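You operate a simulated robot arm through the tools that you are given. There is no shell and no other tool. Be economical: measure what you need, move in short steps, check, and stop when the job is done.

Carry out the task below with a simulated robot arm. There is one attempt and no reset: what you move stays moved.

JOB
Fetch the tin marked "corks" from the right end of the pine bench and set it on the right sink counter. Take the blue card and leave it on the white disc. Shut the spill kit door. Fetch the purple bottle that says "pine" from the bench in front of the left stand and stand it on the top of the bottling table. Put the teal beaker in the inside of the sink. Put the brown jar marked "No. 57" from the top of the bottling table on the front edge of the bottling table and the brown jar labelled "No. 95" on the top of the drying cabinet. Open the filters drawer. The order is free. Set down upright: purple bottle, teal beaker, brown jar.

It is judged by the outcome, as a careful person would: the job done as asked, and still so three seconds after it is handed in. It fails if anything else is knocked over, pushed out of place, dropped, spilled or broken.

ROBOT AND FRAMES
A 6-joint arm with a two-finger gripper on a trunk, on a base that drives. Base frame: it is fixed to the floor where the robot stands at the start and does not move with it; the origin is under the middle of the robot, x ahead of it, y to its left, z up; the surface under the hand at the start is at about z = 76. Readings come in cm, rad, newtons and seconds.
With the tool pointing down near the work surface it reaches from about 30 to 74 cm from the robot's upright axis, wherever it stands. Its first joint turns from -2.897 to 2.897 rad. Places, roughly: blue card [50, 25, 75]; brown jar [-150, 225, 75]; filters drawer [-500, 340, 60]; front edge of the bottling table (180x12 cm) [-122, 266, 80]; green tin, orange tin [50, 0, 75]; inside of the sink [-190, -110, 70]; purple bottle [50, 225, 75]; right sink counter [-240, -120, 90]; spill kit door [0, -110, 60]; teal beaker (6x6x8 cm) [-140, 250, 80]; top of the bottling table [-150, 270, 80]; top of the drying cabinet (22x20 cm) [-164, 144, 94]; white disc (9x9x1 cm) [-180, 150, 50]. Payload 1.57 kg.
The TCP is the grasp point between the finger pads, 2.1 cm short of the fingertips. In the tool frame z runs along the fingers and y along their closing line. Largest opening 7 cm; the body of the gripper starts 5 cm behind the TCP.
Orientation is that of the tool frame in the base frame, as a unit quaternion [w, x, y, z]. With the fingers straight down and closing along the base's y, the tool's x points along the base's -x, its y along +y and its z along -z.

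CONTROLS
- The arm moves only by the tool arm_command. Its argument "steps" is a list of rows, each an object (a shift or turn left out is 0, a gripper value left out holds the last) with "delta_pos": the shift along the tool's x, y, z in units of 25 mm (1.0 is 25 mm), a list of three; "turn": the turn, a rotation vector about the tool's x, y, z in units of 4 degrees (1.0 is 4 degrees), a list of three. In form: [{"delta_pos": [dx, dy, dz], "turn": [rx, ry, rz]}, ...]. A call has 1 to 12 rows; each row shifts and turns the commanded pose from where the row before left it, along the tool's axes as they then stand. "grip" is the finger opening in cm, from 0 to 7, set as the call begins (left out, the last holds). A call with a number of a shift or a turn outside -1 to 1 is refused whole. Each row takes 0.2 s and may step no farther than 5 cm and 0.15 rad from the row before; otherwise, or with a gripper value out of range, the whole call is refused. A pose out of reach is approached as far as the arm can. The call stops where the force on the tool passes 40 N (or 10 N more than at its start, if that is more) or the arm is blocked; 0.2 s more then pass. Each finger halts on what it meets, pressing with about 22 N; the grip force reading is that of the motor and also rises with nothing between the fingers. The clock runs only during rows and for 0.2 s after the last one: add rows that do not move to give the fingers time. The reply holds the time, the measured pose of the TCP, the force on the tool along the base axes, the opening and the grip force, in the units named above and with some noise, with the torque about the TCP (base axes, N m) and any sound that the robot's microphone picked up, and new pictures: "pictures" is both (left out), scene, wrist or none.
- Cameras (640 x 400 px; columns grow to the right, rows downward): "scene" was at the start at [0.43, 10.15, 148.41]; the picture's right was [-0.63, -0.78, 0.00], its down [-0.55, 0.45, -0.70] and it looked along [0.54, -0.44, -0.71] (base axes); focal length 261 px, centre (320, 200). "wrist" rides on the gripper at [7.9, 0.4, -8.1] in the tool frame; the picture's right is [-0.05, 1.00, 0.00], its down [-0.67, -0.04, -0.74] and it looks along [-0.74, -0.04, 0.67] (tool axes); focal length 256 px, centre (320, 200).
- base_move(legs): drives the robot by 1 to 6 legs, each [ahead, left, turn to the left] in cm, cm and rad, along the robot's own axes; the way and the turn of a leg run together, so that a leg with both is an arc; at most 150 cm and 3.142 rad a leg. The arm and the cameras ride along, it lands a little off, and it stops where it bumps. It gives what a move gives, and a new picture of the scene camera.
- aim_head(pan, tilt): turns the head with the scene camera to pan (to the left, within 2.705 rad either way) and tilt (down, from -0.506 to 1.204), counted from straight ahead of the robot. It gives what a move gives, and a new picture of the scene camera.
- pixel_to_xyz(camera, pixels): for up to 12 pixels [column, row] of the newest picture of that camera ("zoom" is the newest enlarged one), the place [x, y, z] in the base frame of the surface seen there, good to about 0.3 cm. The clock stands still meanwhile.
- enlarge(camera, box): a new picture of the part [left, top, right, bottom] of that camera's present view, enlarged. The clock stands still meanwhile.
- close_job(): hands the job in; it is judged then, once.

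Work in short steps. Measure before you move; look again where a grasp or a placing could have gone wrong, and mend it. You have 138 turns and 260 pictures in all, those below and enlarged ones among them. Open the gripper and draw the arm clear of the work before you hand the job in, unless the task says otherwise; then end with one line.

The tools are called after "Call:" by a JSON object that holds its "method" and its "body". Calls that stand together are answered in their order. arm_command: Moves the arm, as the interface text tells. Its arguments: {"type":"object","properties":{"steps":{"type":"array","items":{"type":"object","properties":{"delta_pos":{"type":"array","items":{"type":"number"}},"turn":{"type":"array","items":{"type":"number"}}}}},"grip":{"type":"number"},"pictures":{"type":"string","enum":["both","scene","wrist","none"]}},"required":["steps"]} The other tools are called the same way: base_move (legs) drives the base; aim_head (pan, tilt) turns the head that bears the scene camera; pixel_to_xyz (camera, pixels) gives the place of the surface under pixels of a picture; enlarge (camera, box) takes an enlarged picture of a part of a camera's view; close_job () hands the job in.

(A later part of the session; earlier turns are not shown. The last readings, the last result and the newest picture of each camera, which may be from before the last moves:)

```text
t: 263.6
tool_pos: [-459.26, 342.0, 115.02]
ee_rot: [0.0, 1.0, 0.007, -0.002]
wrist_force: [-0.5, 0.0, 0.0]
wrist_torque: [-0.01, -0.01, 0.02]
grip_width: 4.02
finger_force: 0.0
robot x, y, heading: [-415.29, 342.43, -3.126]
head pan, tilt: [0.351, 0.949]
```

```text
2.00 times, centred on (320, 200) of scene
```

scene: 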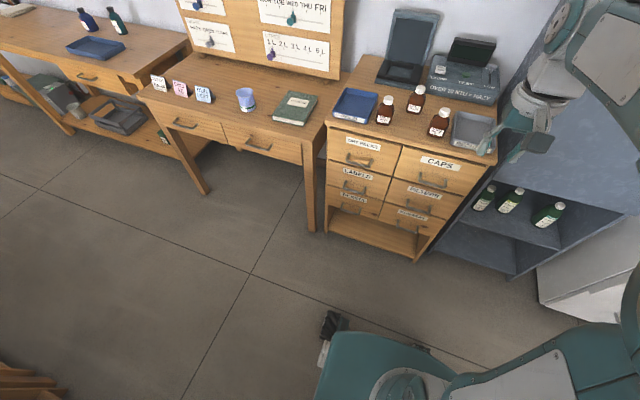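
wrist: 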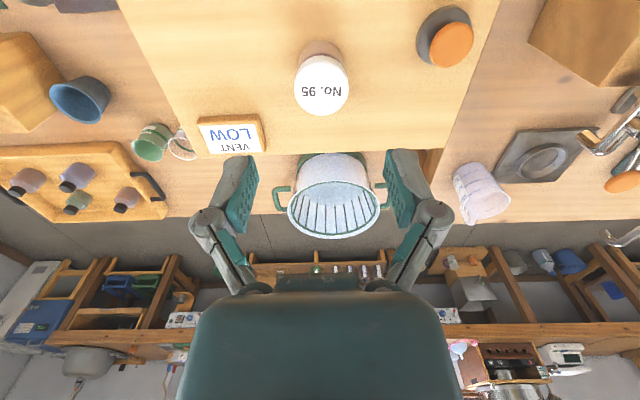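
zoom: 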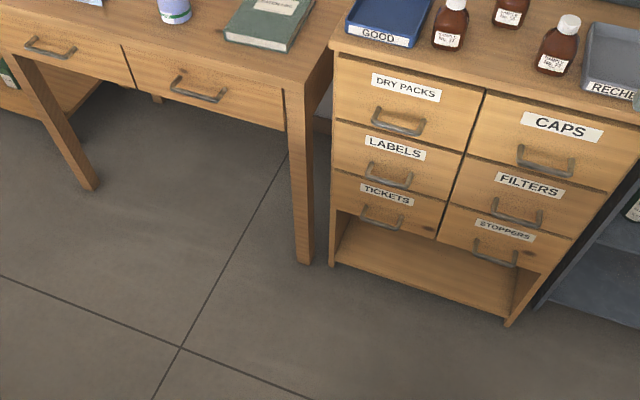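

Call:
{"method": "enlarge", "body": {"camera": "scene", "box": [380, 150, 470, 240]}}

Call:
{"method": "pixel_to_xyz", "body": {"camera": "zoom", "pixels": [[145, 255], [175, 270], [205, 282], [150, 225], [170, 235], [210, 255], [225, 165], [200, 115], [130, 285], [270, 200], [180, 200]]}}

```text
4.44 times, centred on (425, 195) of scene
```

zoom: 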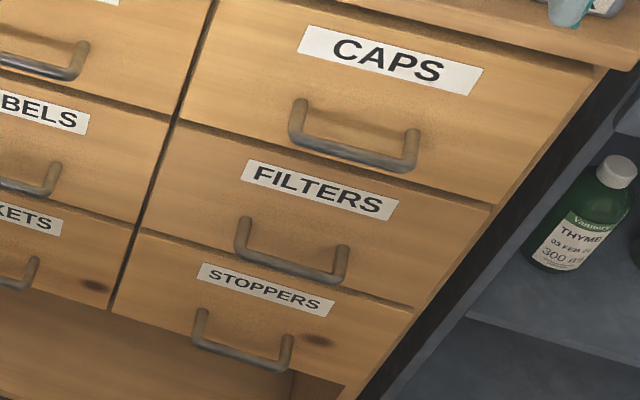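

```text
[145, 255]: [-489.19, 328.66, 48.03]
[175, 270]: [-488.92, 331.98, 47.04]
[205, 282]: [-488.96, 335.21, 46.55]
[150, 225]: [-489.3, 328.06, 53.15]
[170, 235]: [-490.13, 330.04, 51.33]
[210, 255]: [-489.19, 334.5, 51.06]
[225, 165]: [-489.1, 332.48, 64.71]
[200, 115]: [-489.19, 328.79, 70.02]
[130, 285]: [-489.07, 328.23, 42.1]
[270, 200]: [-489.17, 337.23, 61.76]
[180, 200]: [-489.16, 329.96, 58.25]
```

Call:
{"method": "pixel_to_xyz", "body": {"camera": "zoom", "pixels": [[242, 252], [265, 263], [290, 270], [320, 277], [340, 277], [244, 222], [343, 250], [350, 152], [305, 140], [405, 165], [290, 250], [295, 295]]}}

```text
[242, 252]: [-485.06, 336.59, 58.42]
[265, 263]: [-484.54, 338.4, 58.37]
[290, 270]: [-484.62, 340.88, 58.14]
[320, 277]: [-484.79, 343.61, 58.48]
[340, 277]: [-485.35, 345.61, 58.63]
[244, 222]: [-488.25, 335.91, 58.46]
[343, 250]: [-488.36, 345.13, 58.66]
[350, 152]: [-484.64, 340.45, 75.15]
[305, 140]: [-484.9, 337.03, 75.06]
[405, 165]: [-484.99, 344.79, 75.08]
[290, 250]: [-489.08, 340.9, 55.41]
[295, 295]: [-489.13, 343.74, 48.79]
```

Handle bar: y 336.5–345.5, x≈-485, z 58.4, 4 cm off the front. I'll hook it from above with closed fingers at a 40° tilt. Tilt first.

Call:
{"method": "arm_command", "body": {"steps": [{"turn": [0, -1, 0]}, {"turn": [0, -1, 0]}, {"turn": [0, -1, 0]}, {"turn": [0, -1, 0]}, {"turn": [0, -1, 0]}, {"turn": [0, -1, 0]}, {"turn": [0, -1, 0]}, {"turn": [0, -1, 0]}, {"turn": [0, -1, 0]}, {"turn": [0, -1, 0]}], "grip": 0, "pictures": "none"}}

Call:
{"method": "arm_command", "body": {"steps": [{"delta_pos": [0.295, 0.019, 0.989]}, {"delta_pos": [0.295, 0.019, 0.989]}, {"delta_pos": [0.295, 0.019, 0.989]}, {"delta_pos": [0.295, 0.019, 0.989]}, {"delta_pos": [0.295, 0.019, 0.989]}, {"delta_pos": [0.295, 0.019, 0.989]}, {"delta_pos": [0.295, 0.019, 0.989]}, {"delta_pos": [0.295, 0.019, 0.989]}, {"delta_pos": [0.295, 0.019, 0.989]}, {"delta_pos": [0.295, 0.019, 0.989]}], "pictures": "both"}}

```text
t: 265.8
tool_pos: [-459.36, 341.82, 114.98]
ee_rot: [0.002, 0.939, 0.006, -0.345]
wrist_force: [0.5, 0.9, -0.7]
wrist_torque: [0.01, -0.02, -0.01]
grip_width: 0.01
finger_force: 22.2
robot x, y, heading: [-415.39, 342.21, -3.128]
head pan, tilt: [0.351, 0.949]
```

```text
t: 268.0
tool_pos: [-469.61, 341.2, 91.33]
ee_rot: [0.002, 0.939, 0.008, -0.345]
wrist_force: [0.2, -0.7, 0.6]
wrist_torque: [0.01, -0.03, 0.0]
grip_width: 0.01
finger_force: 22.2
robot x, y, heading: [-415.42, 342.1, -3.13]
head pan, tilt: [0.351, 0.949]
```

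scene: 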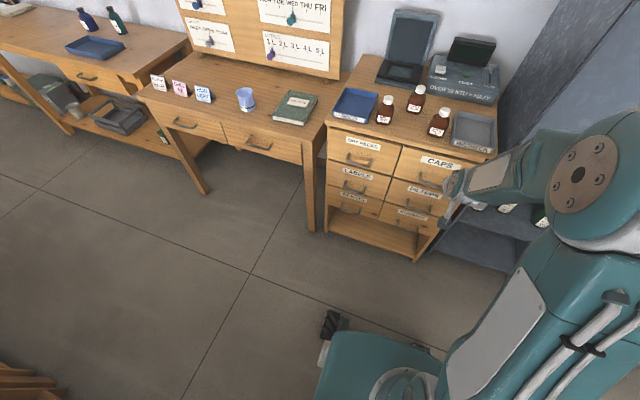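
wrist: 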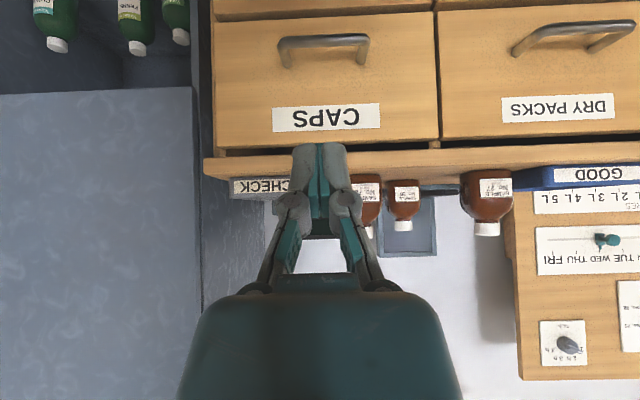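

Continue the diagonal to the pre-hook point below the CAPS handle.

Call:
{"method": "arm_command", "body": {"steps": [{"delta_pos": [0.296, 0.01, 0.986]}, {"delta_pos": [0.296, 0.01, 0.986]}, {"delta_pos": [0.296, 0.01, 0.986]}, {"delta_pos": [0.296, 0.01, 0.986]}, {"delta_pos": [0.296, 0.01, 0.986]}, {"delta_pos": [0.296, 0.01, 0.986]}, {"delta_pos": [0.296, 0.01, 0.986]}, {"delta_pos": [0.296, 0.01, 0.986]}, {"delta_pos": [0.296, 0.01, 0.986]}, {"delta_pos": [0.296, 0.01, 0.986]}, {"delta_pos": [0.296, 0.01, 0.986]}], "pictures": "wrist"}}

```text
t: 270.4
tool_pos: [-480.86, 340.8, 65.42]
ee_rot: [0.002, 0.939, 0.007, -0.344]
wrist_force: [0.3, 0.0, 0.0]
wrist_torque: [0.04, -0.01, 0.0]
grip_width: 0.02
finger_force: 22.3
robot x, y, heading: [-415.4, 342.59, -3.125]
head pan, tilt: [0.351, 0.949]
```

wrist: 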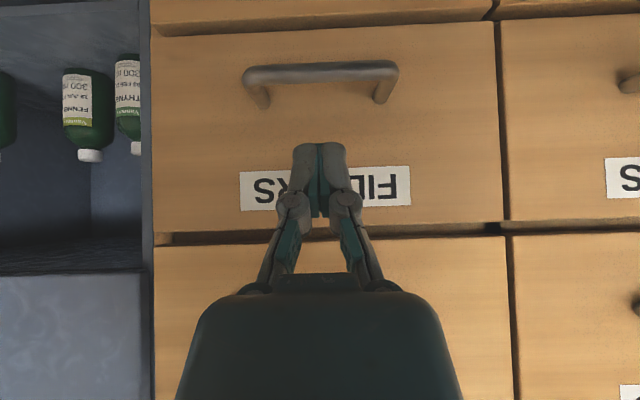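

Handle is centred. Slide the fingertips down behind the bar.

Call:
{"method": "arm_command", "body": {"steps": [{"delta_pos": [-0.12, 0, 0.6]}, {"delta_pos": [0, 0, 0.7]}, {"delta_pos": [0, 0, 0.7]}, {"delta_pos": [0, 0, 0.6]}, {"delta_pos": [0, 0, 0.6]}], "pictures": "wrist"}}

```text
t: 271.6
tool_pos: [-486.29, 340.73, 59.36]
ee_rot: [0.002, 0.939, 0.007, -0.344]
wrist_force: [-0.4, -0.2, 1.0]
wrist_torque: [-0.01, 0.0, -0.01]
grip_width: 0.0
finger_force: 22.1
robot x, y, heading: [-415.31, 342.5, -3.128]
head pan, tilt: [0.351, 0.949]
```

wrist: 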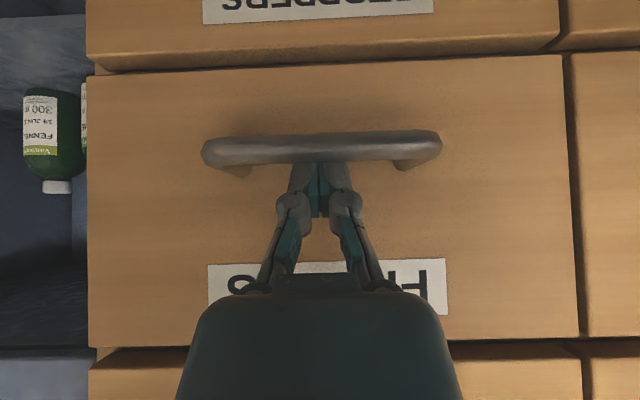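

Tips are hooked behind the bar. Pull straight back.

Call:
{"method": "arm_command", "body": {"steps": [{"delta_pos": [0.46, 0, -0.386]}, {"delta_pos": [0.46, 0, -0.386]}, {"delta_pos": [0.613, 0, -0.514]}, {"delta_pos": [0.613, 0, -0.514]}, {"delta_pos": [0.613, 0, -0.514]}, {"delta_pos": [0.613, 0, -0.514]}], "pictures": "both"}}

```text
t: 273.0
tool_pos: [-475.37, 340.85, 59.45]
ee_rot: [0.002, 0.939, 0.006, -0.344]
wrist_force: [-0.7, -0.2, -0.1]
wrist_torque: [0.03, -0.02, -0.02]
grip_width: 0.0
finger_force: 22.4
robot x, y, heading: [-415.37, 342.53, -3.126]
head pan, tilt: [0.351, 0.949]
```

scene: 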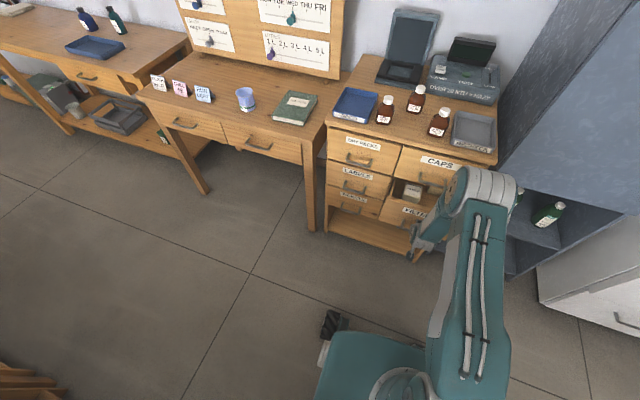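
wrist: 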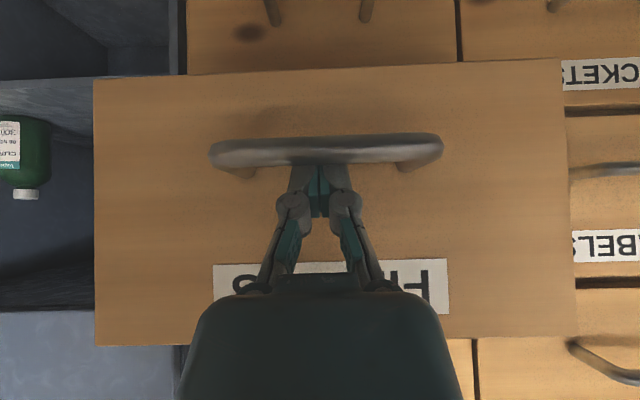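

Drawer is ~10 cm open. Pull 10 cm more.

Call:
{"method": "arm_command", "body": {"steps": [{"delta_pos": [0.613, 0, -0.514]}, {"delta_pos": [0.613, 0, -0.514]}, {"delta_pos": [0.613, 0, -0.514]}, {"delta_pos": [0.613, 0, -0.514]}, {"delta_pos": [0.613, 0, -0.514]}], "pictures": "both"}}

```text
t: 274.2
tool_pos: [-465.21, 341.17, 59.5]
ee_rot: [0.002, 0.939, 0.006, -0.344]
wrist_force: [0.7, 0.7, 0.2]
wrist_torque: [-0.01, 0.01, 0.03]
grip_width: 0.02
finger_force: 21.6
robot x, y, heading: [-415.32, 342.37, -3.128]
head pan, tilt: [0.351, 0.949]
```

scene: 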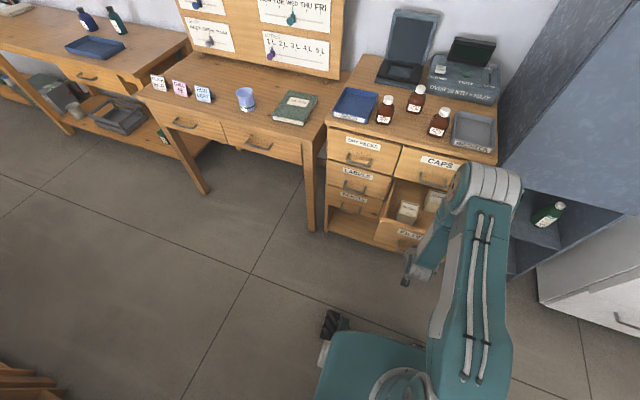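
wrist: 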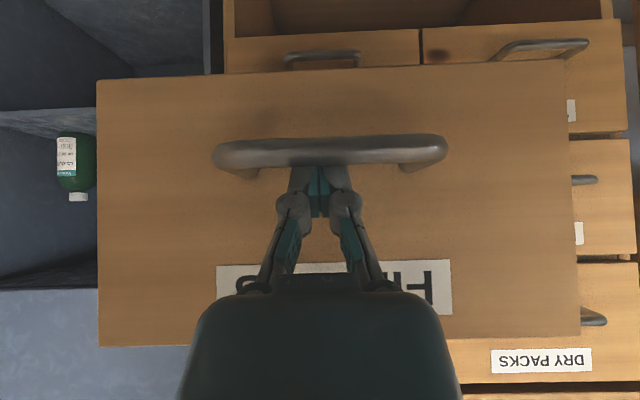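

Pull a little more to find whether it reaches its stop.

Call:
{"method": "arm_command", "body": {"steps": [{"delta_pos": [0.613, 0, -0.514]}, {"delta_pos": [0.613, 0, -0.514]}, {"delta_pos": [0.613, 0, -0.514]}], "pictures": "wrist"}}

```text
t: 275.0
tool_pos: [-459.21, 341.12, 59.27]
ee_rot: [0.002, 0.939, 0.006, -0.344]
wrist_force: [0.6, 0.2, 0.3]
wrist_torque: [0.02, -0.01, -0.01]
grip_width: 0.0
finger_force: 21.9
robot x, y, heading: [-415.2, 342.27, -3.131]
head pan, tilt: [0.351, 0.949]
```

wrist: 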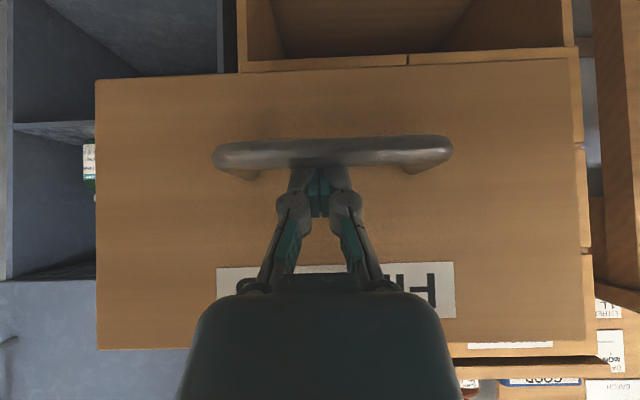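

Open ~27 cm. Unhook: nudge forward slightly, withdraw along the tool, then raise and straighten.

Call:
{"method": "arm_command", "body": {"steps": [{"delta_pos": [-0.2, 0, 0]}, {"delta_pos": [0, 0, -0.8]}, {"delta_pos": [0, 0, -0.8]}, {"delta_pos": [0, 0, -0.8]}, {"delta_pos": [-0.643, 0, -0.766]}, {"delta_pos": [-0.643, 0, -0.766]}, {"delta_pos": [-0.643, 0, -0.766]}, {"delta_pos": [-0.643, 0, -0.766]}, {"delta_pos": [-0.643, 0, -0.766]}, {"delta_pos": [-0.643, 0, -0.766]}, {"delta_pos": [-0.643, 0, -0.766]}, {"delta_pos": [-0.643, 0, -0.766]}], "pictures": "none"}}

Call:
{"method": "arm_command", "body": {"steps": [{"delta_pos": [-0.643, 0, -0.766]}, {"delta_pos": [-0.643, 0, -0.766]}, {"delta_pos": [-0.643, 0, -0.766]}, {"delta_pos": [-0.643, 0, -0.766]}, {"delta_pos": [-0.643, 0, -0.766]}, {"delta_pos": [-0.643, 0, -0.766]}, {"delta_pos": [-0.643, 0, -0.766]}, {"delta_pos": [-0.643, 0, -0.766]}, {"delta_pos": [-0.643, 0, -0.766]}, {"delta_pos": [-0.643, 0, -0.766]}], "pictures": "scene"}}

Call:
{"method": "arm_command", "body": {"steps": [{"turn": [0, 1, 0]}, {"turn": [0, 1, 0]}, {"turn": [0, 1, 0]}, {"turn": [0, 1, 0]}, {"turn": [0, 1, 0]}, {"turn": [0, 1, 0]}, {"turn": [0, 1, 0]}, {"turn": [0, 1, 0]}, {"turn": [0, 1, 0]}, {"turn": [0, 1, 0]}], "grip": 6, "pictures": "none"}}

```text
t: 277.6
tool_pos: [-457.62, 341.07, 83.83]
ee_rot: [0.002, 0.939, 0.007, -0.343]
wrist_force: [0.2, -0.7, 0.2]
wrist_torque: [0.02, -0.01, -0.02]
grip_width: 0.0
finger_force: 22.6
out of reach, approached as far as the arm can: row 10, 11
robot x, y, heading: [-415.14, 342.41, -3.129]
head pan, tilt: [0.351, 0.949]
```

```text
t: 279.8
tool_pos: [-457.68, 341.03, 107.71]
ee_rot: [0.003, 0.939, 0.007, -0.344]
wrist_force: [-1.2, 0.6, 0.3]
wrist_torque: [-0.04, 0.0, 0.0]
grip_width: 0.0
finger_force: 22.3
out of reach, approached as far as the arm can: row 1, 6
robot x, y, heading: [-415.46, 342.63, -3.125]
head pan, tilt: [0.351, 0.949]
```

scene: 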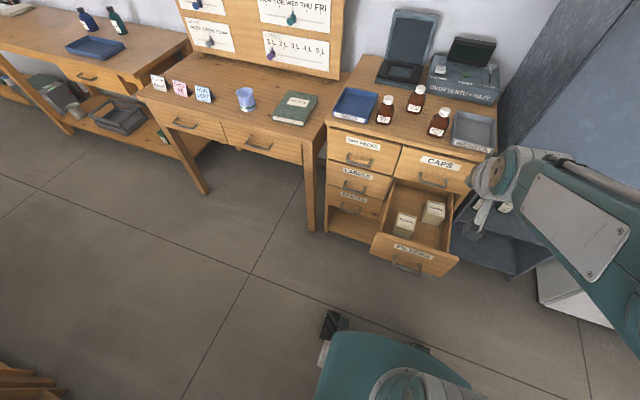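

```text
t: 282.0
tool_pos: [-457.75, 340.85, 107.52]
ee_rot: [0.0, 1.0, 0.008, -0.002]
wrist_force: [-0.1, 0.2, -0.4]
wrist_torque: [0.01, 0.02, 0.0]
grip_width: 5.99
finger_force: 0.1
robot x, y, heading: [-415.29, 341.96, -3.127]
head pan, tilt: [0.351, 0.949]
```

Drawer open, hand clear. Drive around the table end to the back aisle for jar No. 57.

Call:
{"method": "base_move", "body": {"legs": [[0, -82, 0], [-150, 0, 0], [0, 0, 3.127], [0, -150, 0], [0, -56, 0]]}}

Call:
{"method": "aim_head", "body": {"pan": 0.0, "tilt": 0.6}}

```text
t: 310.6
tool_pos: [-223.05, 220.99, 107.6]
ee_rot: [0.002, 0.002, 1.0, -0.001]
wrist_force: [0.2, 0.4, 0.3]
wrist_torque: [-0.06, 0.0, 0.03]
grip_width: 6.01
finger_force: 0.1
robot x, y, heading: [-265.64, 219.91, -0.008]
head pan, tilt: [0.351, 0.949]
```

scene: 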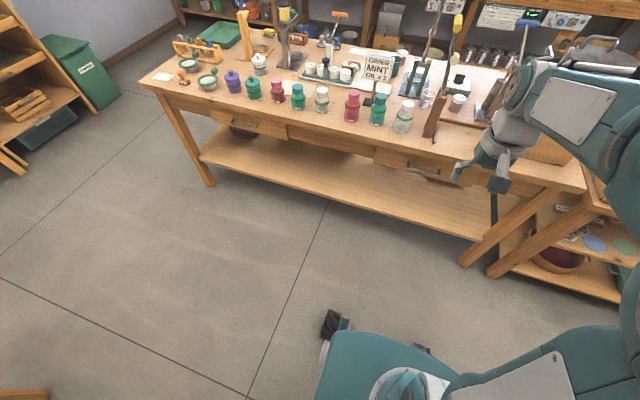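

```text
t: 311.4
tool_pos: [-223.05, 220.54, 107.71]
ee_rot: [0.001, 0.002, 1.0, 0.0]
wrist_force: [0.1, -0.9, 0.5]
wrist_torque: [0.0, 0.01, 0.0]
grip_width: 6.03
finger_force: 0.1
robot x, y, heading: [-265.12, 219.9, 0.001]
head pan, tilt: [0.0, 0.6]
```

scene: 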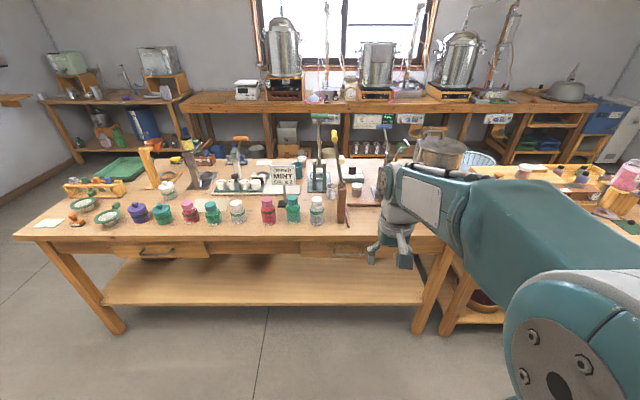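

Check how far the base front extends, so I know how close I may drive.

Call:
{"method": "aim_head", "body": {"pan": 0.3, "tilt": 1.15}}

Call:
{"method": "pixel_to_xyz", "body": {"camera": "scene", "pixels": [[345, 255], [330, 235], [400, 255], [345, 100], [250, 60], [330, 225], [430, 262], [340, 270]]}}

```text
t: 312.4
tool_pos: [-223.02, 220.74, 107.57]
ee_rot: [0.002, 0.003, 1.0, 0.001]
wrist_force: [-0.8, -0.3, 1.4]
wrist_torque: [0.0, 0.0, -0.02]
grip_width: 6.0
finger_force: 0.1
robot x, y, heading: [-265.45, 219.7, -0.005]
head pan, tilt: [0.3, 1.15]
```

scene: 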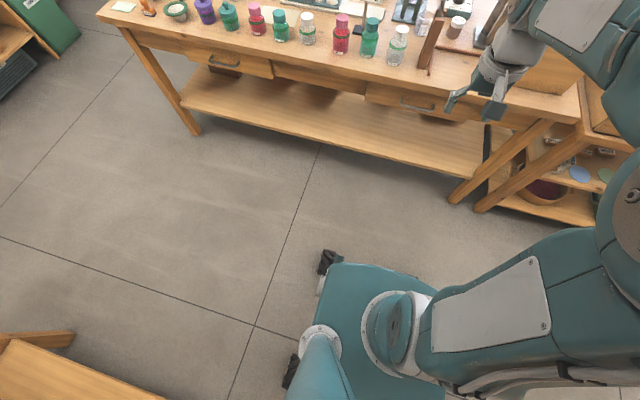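

```text
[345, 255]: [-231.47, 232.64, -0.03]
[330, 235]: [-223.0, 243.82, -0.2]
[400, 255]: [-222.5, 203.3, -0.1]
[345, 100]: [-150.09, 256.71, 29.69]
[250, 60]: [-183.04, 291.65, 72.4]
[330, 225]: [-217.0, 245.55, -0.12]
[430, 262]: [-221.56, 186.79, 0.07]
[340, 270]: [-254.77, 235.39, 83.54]
```

Call:
{"method": "pixel_to_xyz", "body": {"camera": "scene", "pixels": [[326, 256], [328, 265], [290, 362], [320, 285], [360, 266], [415, 278], [440, 275], [345, 268]]}}

```text
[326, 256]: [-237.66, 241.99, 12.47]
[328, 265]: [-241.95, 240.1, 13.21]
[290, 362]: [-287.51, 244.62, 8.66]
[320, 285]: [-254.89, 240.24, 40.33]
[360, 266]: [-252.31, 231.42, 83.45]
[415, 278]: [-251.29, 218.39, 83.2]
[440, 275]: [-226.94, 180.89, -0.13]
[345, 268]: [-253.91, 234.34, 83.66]
```

Base front is only ~28 cm ahead (z<14) so I can go nearer. Raise the hand to ~120 and drive so the tool lines up at y≈217.

Call:
{"method": "arm_command", "body": {"steps": [{"delta_pos": [0, 0, -1]}, {"delta_pos": [0, 0, -1]}, {"delta_pos": [0, 0, -1]}, {"delta_pos": [0, 0, -1]}, {"delta_pos": [0, 0, -1]}], "pictures": "none"}}

Call:
{"method": "base_move", "body": {"legs": [[0, -3.6, 0], [44, 0, 0]]}}

Call:
{"method": "arm_command", "body": {"steps": [{}], "pictures": "wrist"}}

```text
t: 313.6
tool_pos: [-223.12, 220.71, 120.22]
ee_rot: [0.002, 0.002, 1.0, 0.0]
wrist_force: [-0.5, -0.2, 0.3]
wrist_torque: [0.02, -0.02, 0.03]
grip_width: 5.99
finger_force: 0.0
robot x, y, heading: [-265.38, 219.91, -0.005]
head pan, tilt: [0.3, 1.15]
```

```text
t: 316.7
tool_pos: [-179.14, 217.27, 120.1]
ee_rot: [0.002, 0.001, 1.0, -0.002]
wrist_force: [0.1, 0.6, 0.3]
wrist_torque: [-0.04, -0.03, 0.01]
grip_width: 5.99
finger_force: 0.0
robot x, y, heading: [-221.62, 216.29, -0.008]
head pan, tilt: [0.3, 1.15]
```

scene: 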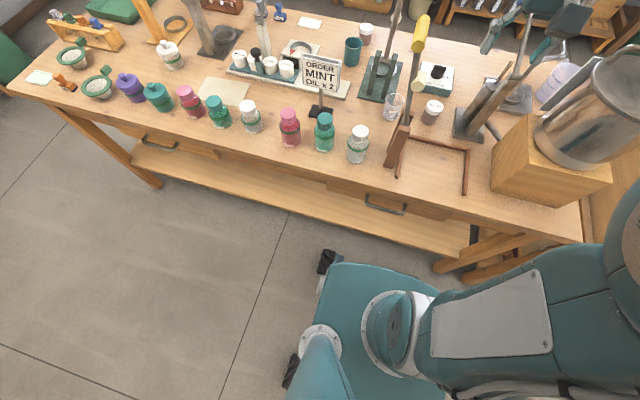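

```text
t: 317.1
tool_pos: [-179.22, 216.93, 120.09]
ee_rot: [0.002, 0.002, 1.0, 0.0]
wrist_force: [0.4, -1.2, 0.2]
wrist_torque: [0.0, -0.04, 0.02]
grip_width: 6.0
finger_force: 0.0
robot x, y, heading: [-221.74, 216.37, -0.006]
head pan, tilt: [0.3, 1.15]
```

wrist: 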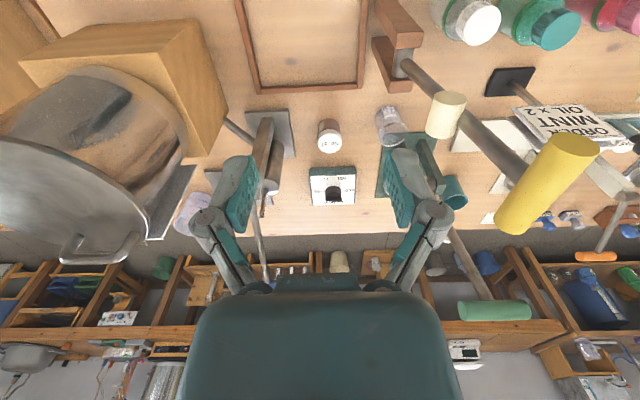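

Jar 57 at col 329, lined up. Move forward 21 cm, then descend.

Call:
{"method": "arm_command", "body": {"steps": [{"delta_pos": [-0.95, 0, 0]}, {"delta_pos": [-0.95, 0, 0]}, {"delta_pos": [-0.95, 0, 0]}, {"delta_pos": [-0.95, 0, 0]}, {"delta_pos": [-0.95, 0, 0]}, {"delta_pos": [-0.95, 0.05, 0]}, {"delta_pos": [-0.95, 0.05, 0]}, {"delta_pos": [-0.95, 0, 0]}, {"delta_pos": [-0.95, 0, 0.8]}, {"delta_pos": [0, 0, 0.9]}, {"delta_pos": [0, 0, 0.9]}, {"delta_pos": [0, 0, 0.9]}], "pictures": "wrist"}}

Call:
{"method": "pixel_to_xyz", "body": {"camera": "wrist", "pixels": [[318, 60], [300, 55], [340, 55], [318, 80]]}}

```text
t: 319.7
tool_pos: [-157.63, 217.06, 111.56]
ee_rot: [0.002, 0.001, 1.0, 0.0]
wrist_force: [-0.2, -0.4, 0.0]
wrist_torque: [-0.03, -0.02, 0.0]
grip_width: 5.98
finger_force: 0.1
robot x, y, heading: [-221.88, 216.49, -0.003]
head pan, tilt: [0.3, 1.15]
```

wrist: 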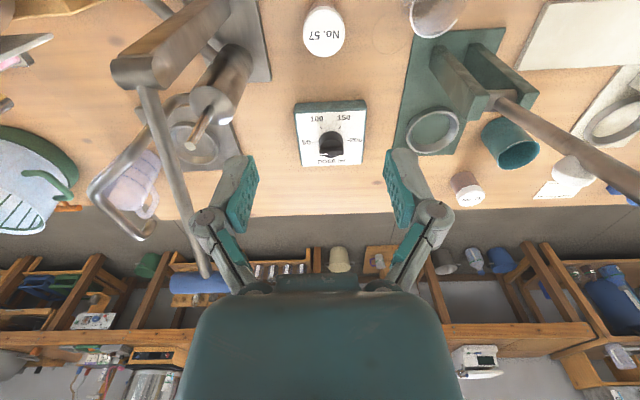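

```text
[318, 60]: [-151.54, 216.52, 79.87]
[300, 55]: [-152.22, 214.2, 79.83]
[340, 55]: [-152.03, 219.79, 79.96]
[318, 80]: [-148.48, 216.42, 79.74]
```

Call:
{"method": "pixel_to_xyz", "body": {"camera": "wrist", "pixels": [[324, 35], [303, 30], [344, 30], [324, 54], [324, 12], [240, 80], [160, 75], [235, 55]]}}

```text
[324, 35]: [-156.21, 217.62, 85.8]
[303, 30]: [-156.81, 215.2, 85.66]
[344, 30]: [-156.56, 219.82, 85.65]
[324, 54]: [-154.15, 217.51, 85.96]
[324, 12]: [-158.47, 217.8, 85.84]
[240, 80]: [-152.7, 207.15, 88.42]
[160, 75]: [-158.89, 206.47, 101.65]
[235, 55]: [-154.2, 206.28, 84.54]
```

Jar centre (-156.3,217.5). Adjust and descend.

Call:
{"method": "arm_command", "body": {"steps": [{"delta_pos": [-0.52, 0.18, 0.4]}, {"delta_pos": [0, 0, 1]}, {"delta_pos": [0, 0, 1]}, {"delta_pos": [0, 0, 1]}, {"delta_pos": [0, 0, 1]}, {"delta_pos": [0, 0, 1]}, {"delta_pos": [0, 0, 1]}, {"delta_pos": [0, 0, 1]}, {"delta_pos": [0, 0, 1]}, {"delta_pos": [0, 0, 1]}], "pictures": "wrist"}}

```text
t: 321.9
tool_pos: [-156.35, 217.51, 87.9]
ee_rot: [0.002, 0.002, 1.0, 0.0]
wrist_force: [-0.7, 0.0, -0.5]
wrist_torque: [0.0, 0.01, -0.01]
grip_width: 5.98
finger_force: 0.0
robot x, y, heading: [-221.7, 216.47, -0.002]
head pan, tilt: [0.3, 1.15]
```

wrist: 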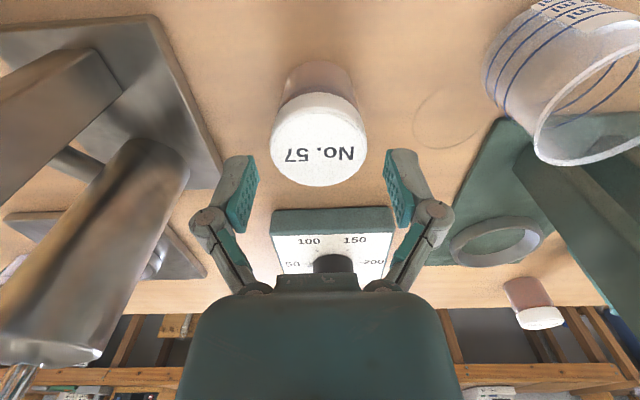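

Centred. Down 4.6 and grip.

Call:
{"method": "arm_command", "body": {"steps": [{"delta_pos": [0, 0, 0.93]}, {"delta_pos": [0, 0, 0.93]}], "pictures": "none"}}

Call:
{"method": "arm_command", "body": {"steps": [{}, {}, {}], "grip": 3.2, "pictures": "none"}}

Call:
{"method": "arm_command", "body": {"steps": [{"delta_pos": [0, 0, -0.6]}, {"delta_pos": [0, 0, -1]}, {"delta_pos": [0, 0, -1]}, {"delta_pos": [0, 0, -1]}, {"delta_pos": [0, 0, -1]}, {"delta_pos": [0, 0, -1]}, {"delta_pos": [0, 0, -1]}, {"delta_pos": [0, 0, -1]}, {"delta_pos": [0, 0, -1]}, {"delta_pos": [0, 0, -1]}, {"delta_pos": [0, 0, -1]}, {"delta_pos": [0, 0, -1]}], "pictures": "wrist"}}

```text
t: 322.5
tool_pos: [-156.32, 217.52, 83.31]
ee_rot: [0.003, 0.002, 1.0, -0.001]
wrist_force: [-0.5, 0.3, 0.1]
wrist_torque: [0.0, 0.0, 0.01]
grip_width: 6.03
finger_force: 0.1
robot x, y, heading: [-221.42, 216.25, 0.003]
head pan, tilt: [0.3, 1.15]
```

```text
t: 323.3
tool_pos: [-156.26, 217.67, 83.28]
ee_rot: [0.003, 0.001, 1.0, 0.0]
wrist_force: [-0.5, 0.0, 6.2]
wrist_torque: [-0.08, 0.0, -0.04]
grip_width: 4.68
finger_force: 21.6
robot x, y, heading: [-221.71, 216.4, -0.006]
head pan, tilt: [0.3, 1.15]
```

```text
t: 325.9
tool_pos: [-156.39, 217.61, 112.37]
ee_rot: [0.001, 0.001, 1.0, 0.0]
wrist_force: [-0.5, -0.5, -1.5]
wrist_torque: [0.0, 0.01, -0.03]
grip_width: 4.72
finger_force: 22.1
robot x, y, heading: [-221.36, 216.49, -0.011]
head pan, tilt: [0.3, 1.15]
```

wrist: 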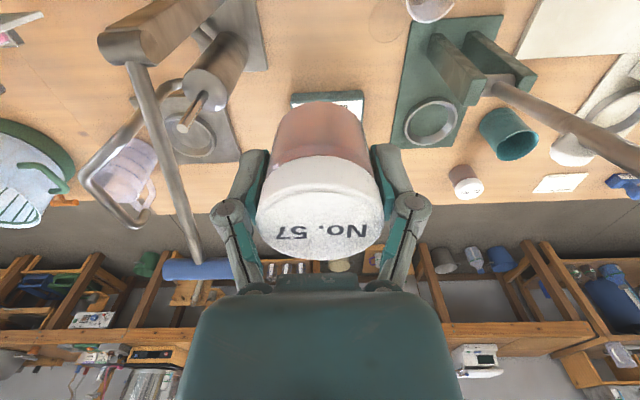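

Jar 57 held. Measure teal beaker and front-edge items while visible, then raise and back out.

Call:
{"method": "pixel_to_xyz", "body": {"camera": "wrist", "pixels": [[510, 145], [480, 120], [538, 125], [508, 110], [466, 185], [560, 183], [430, 120], [620, 185], [370, 200]]}}

Call:
{"method": "arm_command", "body": {"steps": [{"delta_pos": [0, 0, -1]}, {"delta_pos": [0, 0, -1]}, {"delta_pos": [0, 0, -1]}, {"delta_pos": [1, 0, 0]}, {"delta_pos": [1, 0, 0]}, {"delta_pos": [1, 0, 0]}, {"delta_pos": [1, 0, 0]}, {"delta_pos": [1, 0, 0]}, {"delta_pos": [1, 0, 0]}, {"delta_pos": [1, 0, 0]}, {"delta_pos": [1, 0, 0]}, {"delta_pos": [1, 0, 0]}], "pictures": "none"}}

Call:
{"method": "base_move", "body": {"legs": [[-40, 0, 0], [0, 150, 0], [0, 57, 0], [150, 0, 0], [50, 0, 0]]}}

```text
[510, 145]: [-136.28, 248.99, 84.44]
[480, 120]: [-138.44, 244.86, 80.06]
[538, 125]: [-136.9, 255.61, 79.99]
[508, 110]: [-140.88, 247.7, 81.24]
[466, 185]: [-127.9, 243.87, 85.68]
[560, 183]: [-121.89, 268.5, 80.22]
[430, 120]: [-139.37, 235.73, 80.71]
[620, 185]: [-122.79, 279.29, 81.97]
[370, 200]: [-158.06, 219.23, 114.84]
```

```text
t: 328.5
tool_pos: [-180.15, 217.63, 119.04]
ee_rot: [0.001, 0.002, 1.0, 0.0]
wrist_force: [1.5, 0.6, -1.5]
wrist_torque: [-0.02, -0.01, -0.02]
grip_width: 4.67
finger_force: 22.3
out of reach, approached as far as the arm can: row 3
robot x, y, heading: [-221.44, 216.37, -0.007]
head pan, tilt: [0.3, 1.15]
```

```text
t: 350.4
tool_pos: [-20.6, 425.16, 119.07]
ee_rot: [0.003, -0.003, 1.0, 0.001]
wrist_force: [-0.4, 0.8, -1.6]
wrist_torque: [0.01, 0.04, -0.02]
grip_width: 4.69
finger_force: 22.2
robot x, y, heading: [-62.12, 423.46, 0.005]
head pan, tilt: [0.3, 1.15]
```

scene: 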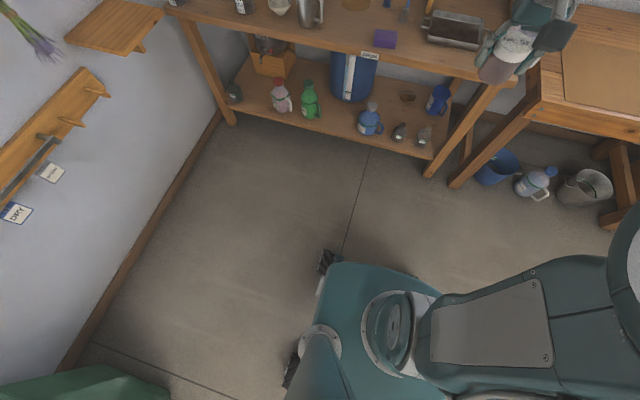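

Turn right to face the bottling table front and drive down to y≈315; look at the front edge.

Call:
{"method": "base_move", "body": {"legs": [[0, 0, -3.14], [0, 108, 0]]}}

Call:
{"method": "aim_head", "body": {"pan": 0.3, "tilt": 0.75}}

```text
t: 363.3
tool_pos: [-101.15, 313.21, 119.1]
ee_rot: [-0.001, 1.0, 0.01, -0.003]
wrist_force: [0.0, 0.4, -1.3]
wrist_torque: [-0.05, 0.0, 0.01]
grip_width: 4.71
finger_force: 21.8
robot x, y, heading: [-59.85, 315.6, -3.119]
head pan, tilt: [0.3, 1.15]
```

scene: 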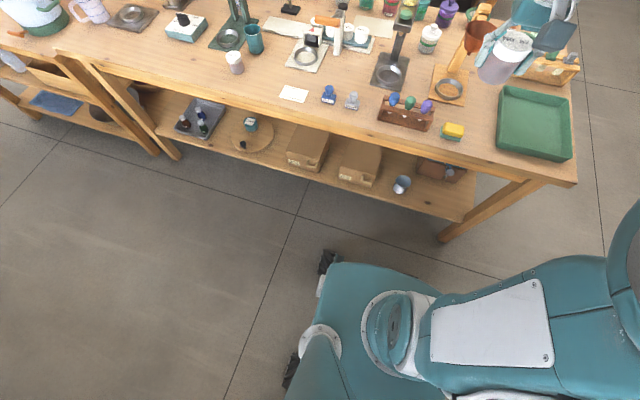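

```text
t: 364.2
tool_pos: [-101.3, 313.13, 119.06]
ee_rot: [0.0, 1.0, 0.01, -0.003]
wrist_force: [-0.7, -0.2, -0.8]
wrist_torque: [-0.02, -0.04, 0.0]
grip_width: 4.67
finger_force: 22.2
robot x, y, heading: [-60.05, 315.49, -3.123]
head pan, tilt: [0.3, 0.75]
```

scene: 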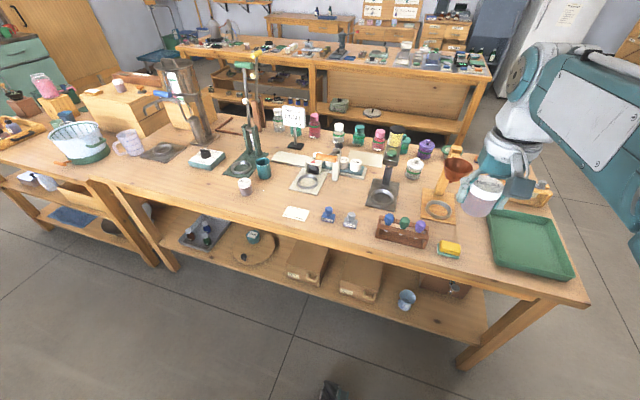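

Front edge looks free between the white-lid jar and the left. Measure candidate spots.

Call:
{"method": "pixel_to_xyz", "body": {"camera": "scene", "pixels": [[200, 185], [215, 190], [265, 208], [244, 190], [295, 213], [264, 160], [264, 175], [225, 200], [330, 215], [160, 172]]}}

```text
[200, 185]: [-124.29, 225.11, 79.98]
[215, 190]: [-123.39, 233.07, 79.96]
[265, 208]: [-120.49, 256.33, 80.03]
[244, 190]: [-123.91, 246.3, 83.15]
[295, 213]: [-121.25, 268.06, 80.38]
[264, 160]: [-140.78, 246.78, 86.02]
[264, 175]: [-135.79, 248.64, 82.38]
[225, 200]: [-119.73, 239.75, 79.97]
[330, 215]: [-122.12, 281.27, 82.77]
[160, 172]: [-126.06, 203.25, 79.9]
```

Place at (-121.5,230). Drive left 83 cm, then extend and lower.

Call:
{"method": "base_move", "body": {"legs": [[0, 83, 0]]}}

Call:
{"method": "arm_command", "body": {"steps": [{"delta_pos": [-0.95, 0, 0.3]}, {"delta_pos": [-0.95, 0, 0.8]}, {"delta_pos": [-0.95, 0, 0.8]}, {"delta_pos": [-0.95, 0, 0.8]}, {"delta_pos": [-0.95, 0, 0.8]}, {"delta_pos": [-0.95, 0, 0.8]}, {"delta_pos": [-0.95, 0, 0.8]}, {"delta_pos": [-0.95, 0, 0.8]}, {"delta_pos": [0, 0, 0.8]}, {"delta_pos": [0, 0, 0.8]}, {"delta_pos": [0, 0, 0.8]}], "pictures": "both"}}

```text
t: 368.6
tool_pos: [-99.42, 229.56, 119.14]
ee_rot: [0.0, 1.0, 0.013, -0.003]
wrist_force: [-0.1, -0.3, -0.7]
wrist_torque: [0.03, -0.02, 0.01]
grip_width: 4.7
finger_force: 21.9
robot x, y, heading: [-58.04, 231.77, -3.116]
head pan, tilt: [0.3, 0.75]
```

scene: 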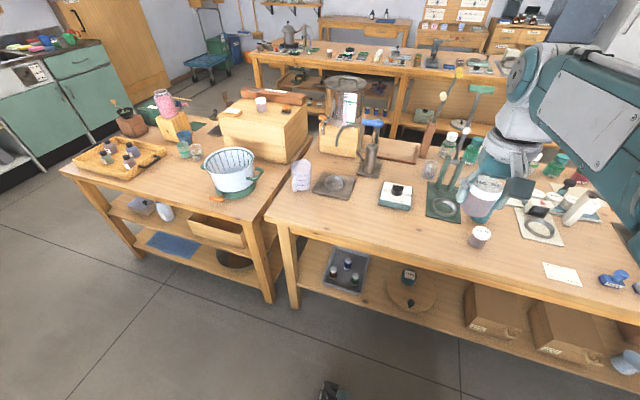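

```text
t: 371.0
tool_pos: [-118.65, 228.88, 98.33]
ee_rot: [-0.001, 1.0, 0.012, -0.003]
wrist_force: [0.6, -0.5, -1.2]
wrist_torque: [-0.03, -0.01, -0.04]
grip_width: 4.68
finger_force: 21.9
robot x, y, heading: [-58.15, 231.91, -3.119]
head pan, tilt: [0.3, 0.75]
```

scene: 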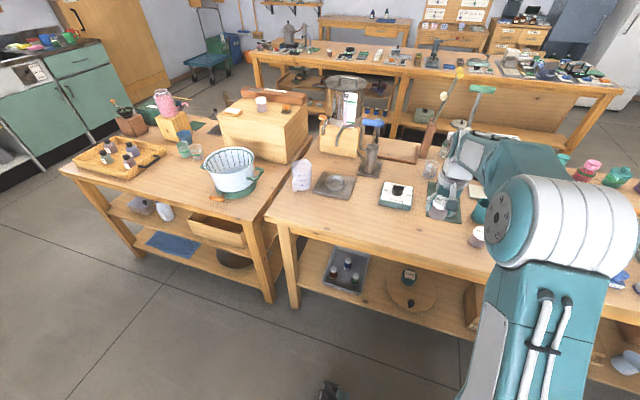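
wrist: 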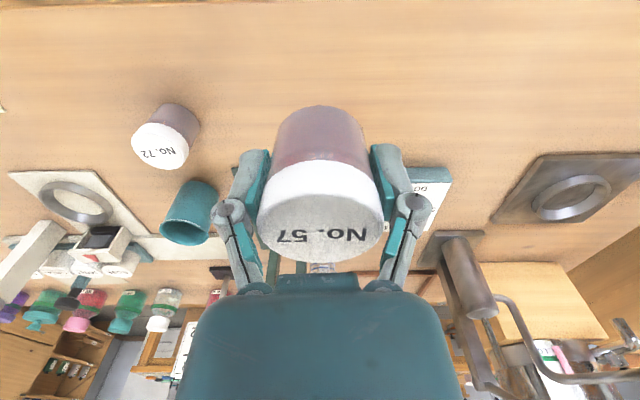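

Go 2.8 cm more forward and down to contact (~83.2).

Call:
{"method": "arm_command", "body": {"steps": [{"delta_pos": [-0.56, 0, 0.9]}, {"delta_pos": [-0.56, 0, 0.9]}, {"delta_pos": [0, 0, 0.9]}, {"delta_pos": [0, 0, 0.9]}, {"delta_pos": [0, 0, 0.9]}, {"delta_pos": [0, 0, 0.9]}, {"delta_pos": [0, 0, 0.45]}, {"delta_pos": [0, 0, 0.06]}, {"delta_pos": [0, 0, 0.06]}, {"delta_pos": [0, 0, 0.06]}, {"delta_pos": [0, 0, 0.06]}], "pictures": "wrist"}}

```text
t: 373.4
tool_pos: [-121.49, 228.96, 83.17]
ee_rot: [-0.001, 1.0, 0.012, -0.003]
wrist_force: [1.9, -0.7, 2.7]
wrist_torque: [-0.04, -0.02, -0.01]
grip_width: 4.72
finger_force: 21.8
robot x, y, heading: [-58.02, 231.67, -3.12]
head pan, tilt: [0.3, 0.75]
```

wrist: 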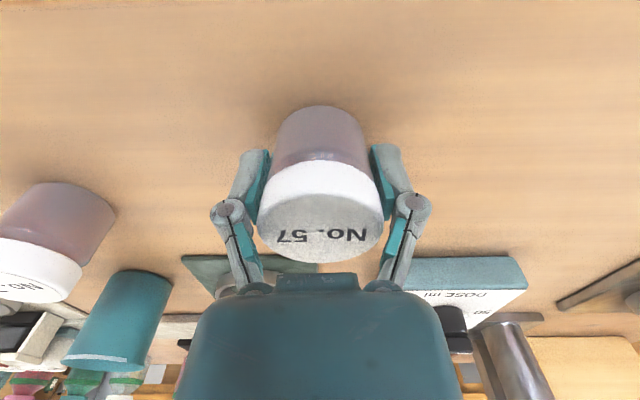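

Touching. Release, lift, retract, then turn to face the main bench near y 225.

Call:
{"method": "arm_command", "body": {"steps": [{}, {}, {"delta_pos": [0, 0, -0.6]}, {"delta_pos": [0, 0, -1]}, {"delta_pos": [0, 0, -1]}, {"delta_pos": [0, 0, -1]}, {"delta_pos": [0.8, 0, -1]}, {"delta_pos": [0.9, 0, -1]}, {"delta_pos": [0.9, 0, -1]}, {"delta_pos": [0.9, 0, -1]}, {"delta_pos": [0.9, 0, -1]}, {"delta_pos": [0.9, 0, -1]}], "grip": 6.2, "pictures": "wrist"}}

Call:
{"method": "base_move", "body": {"legs": [[0, 0, 3.12]]}}

Call:
{"method": "aim_head", "body": {"pan": 0.15, "tilt": 0.65}}

```text
t: 376.0
tool_pos: [-108.03, 229.27, 107.12]
ee_rot: [-0.001, 1.0, 0.012, -0.001]
wrist_force: [-1.1, -0.6, -0.9]
wrist_torque: [-0.02, -0.05, -0.02]
grip_width: 6.23
finger_force: 0.0
robot x, y, heading: [-57.94, 232.11, -3.118]
head pan, tilt: [0.3, 0.75]
```

wrist: 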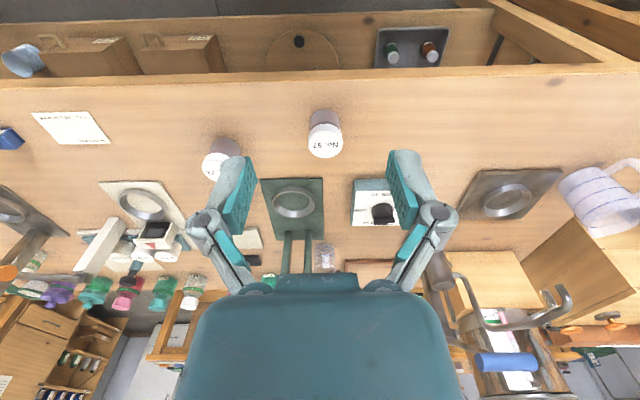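

```text
t: 383.8
tool_pos: [-8.0, 234.79, 107.12]
ee_rot: [0.003, -0.015, 1.0, -0.002]
wrist_force: [0.3, 0.2, -0.3]
wrist_torque: [0.03, 0.0, -0.01]
grip_width: 6.2
finger_force: 0.0
robot x, y, heading: [-58.25, 231.35, 0.027]
head pan, tilt: [0.3, 0.75]
```

scene: 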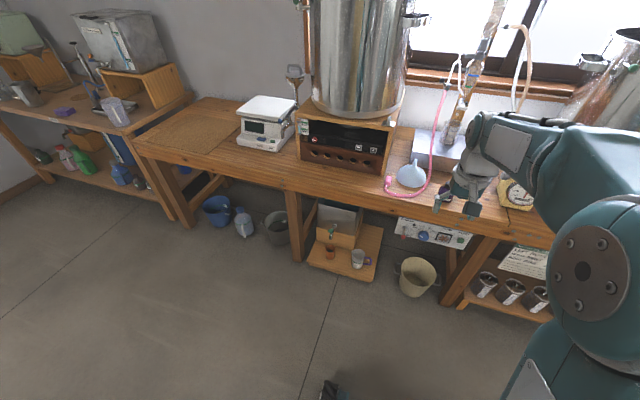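

```text
t: 384.5
tool_pos: [-7.98, 234.77, 107.11]
ee_rot: [0.002, -0.014, 1.0, 0.0]
wrist_force: [-0.5, -0.4, -0.8]
wrist_torque: [-0.01, -0.01, -0.01]
grip_width: 6.21
finger_force: 0.2
robot x, y, heading: [-58.35, 231.77, 0.035]
head pan, tilt: [0.15, 0.649]
```

scene: 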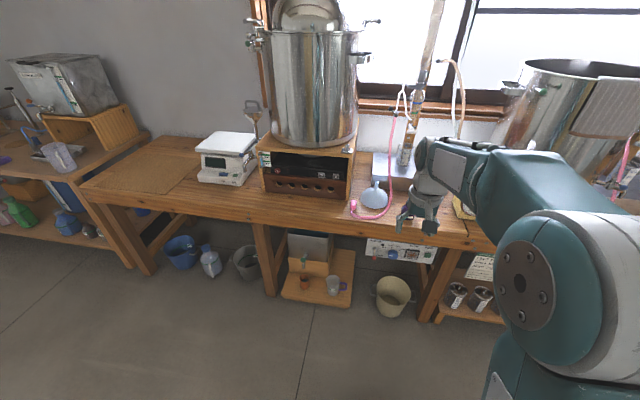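

The bottles are hidden behind the arm; use the wrist camera.

Call:
{"method": "base_move", "body": {"legs": [[0, -6, -0.03]]}}

Call:
{"method": "arm_command", "body": {"steps": [{}], "pictures": "wrist"}}

```text
t: 385.4
tool_pos: [-7.94, 230.19, 107.0]
ee_rot: [0.001, -0.002, 1.0, -0.01]
wrist_force: [0.6, 0.9, 0.2]
wrist_torque: [-0.07, -0.01, 0.01]
grip_width: 6.19
finger_force: 0.1
robot x, y, heading: [-57.75, 227.16, -0.002]
head pan, tilt: [0.15, 0.649]
```

scene: 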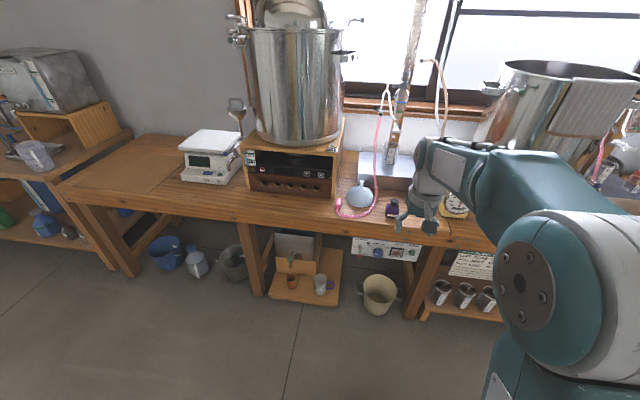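

```text
t: 385.9
tool_pos: [-7.82, 227.31, 107.22]
ee_rot: [0.002, -0.002, 1.0, 0.002]
wrist_force: [-0.8, -1.2, 0.5]
wrist_torque: [0.08, 0.0, 0.02]
grip_width: 6.21
finger_force: 0.1
robot x, y, heading: [-58.14, 226.7, 0.004]
head pan, tilt: [0.15, 0.649]
```

wrist: 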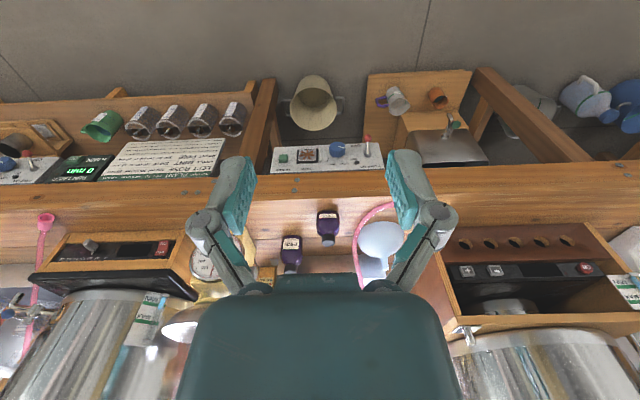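

Two purple bottles at (327,228) and (291,255). Zoom to read labels and measure.

Call:
{"method": "enlarge", "body": {"camera": "wrist", "box": [250, 190, 380, 280]}}

Call:
{"method": "pixel_to_xyz", "body": {"camera": "wrist", "pixels": [[327, 215], [328, 225], [327, 240], [317, 225], [338, 225], [291, 245], [292, 265], [380, 240], [350, 240], [265, 270], [230, 250]]}}

```text
4.44 times, centred on (315, 235) of wrist
```

zoom: 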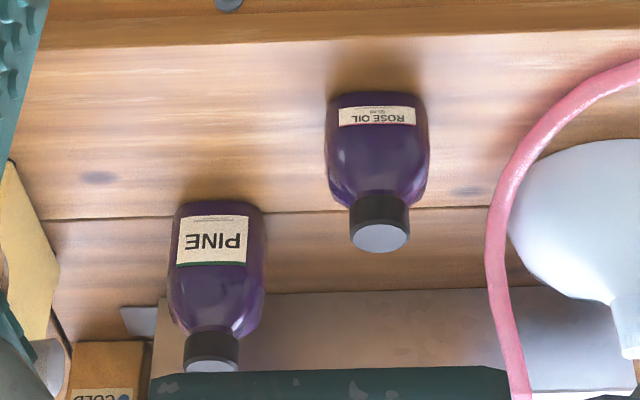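

```text
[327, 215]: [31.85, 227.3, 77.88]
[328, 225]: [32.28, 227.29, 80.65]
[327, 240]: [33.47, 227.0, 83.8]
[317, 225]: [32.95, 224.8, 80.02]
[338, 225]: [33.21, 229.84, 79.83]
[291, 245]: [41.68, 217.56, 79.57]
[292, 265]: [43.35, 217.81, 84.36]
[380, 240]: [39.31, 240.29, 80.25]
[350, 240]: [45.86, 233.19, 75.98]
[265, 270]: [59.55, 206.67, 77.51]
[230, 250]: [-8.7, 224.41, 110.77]
```

PINE bottle is at about (44,217.7). Drive ahead 38, right 9.5.

Call:
{"method": "base_move", "body": {"legs": [[38, -9.5, 0]]}}

Call:
{"method": "arm_command", "body": {"steps": [{}], "pictures": "wrist"}}

```text
t: 388.3
tool_pos: [30.16, 218.96, 107.11]
ee_rot: [0.002, -0.002, 1.0, -0.001]
wrist_force: [0.0, 1.4, -0.4]
wrist_torque: [0.02, 0.0, -0.02]
grip_width: 6.2
finger_force: 0.0
robot x, y, heading: [-19.63, 217.4, -0.0]
head pan, tilt: [0.15, 0.649]
```

scene: 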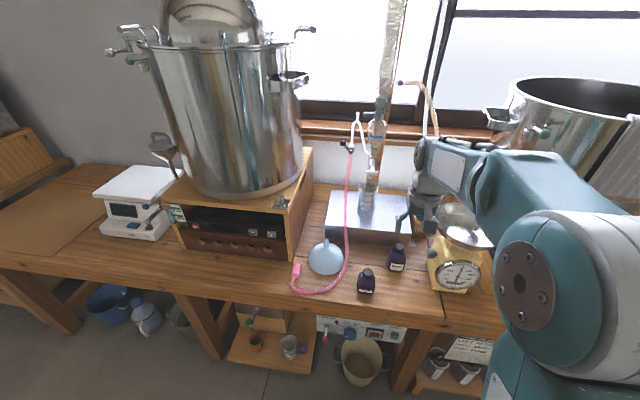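

```text
t: 388.7
tool_pos: [30.2, 218.82, 107.21]
ee_rot: [0.002, -0.002, 1.0, 0.0]
wrist_force: [-0.7, 0.2, 0.0]
wrist_torque: [0.0, 0.0, 0.0]
grip_width: 6.22
finger_force: 0.0
robot x, y, heading: [-19.5, 217.51, -0.0]
head pan, tilt: [0.15, 0.649]
```

wrist: 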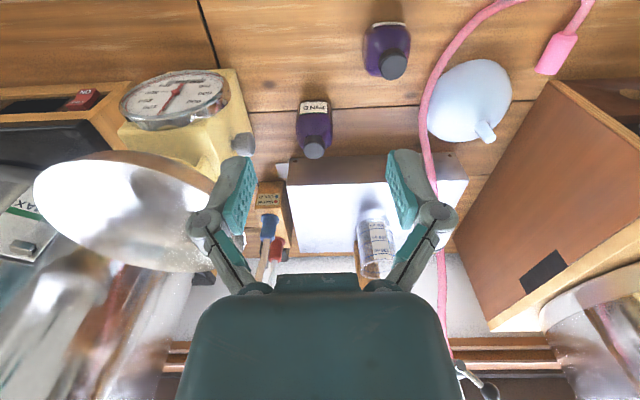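

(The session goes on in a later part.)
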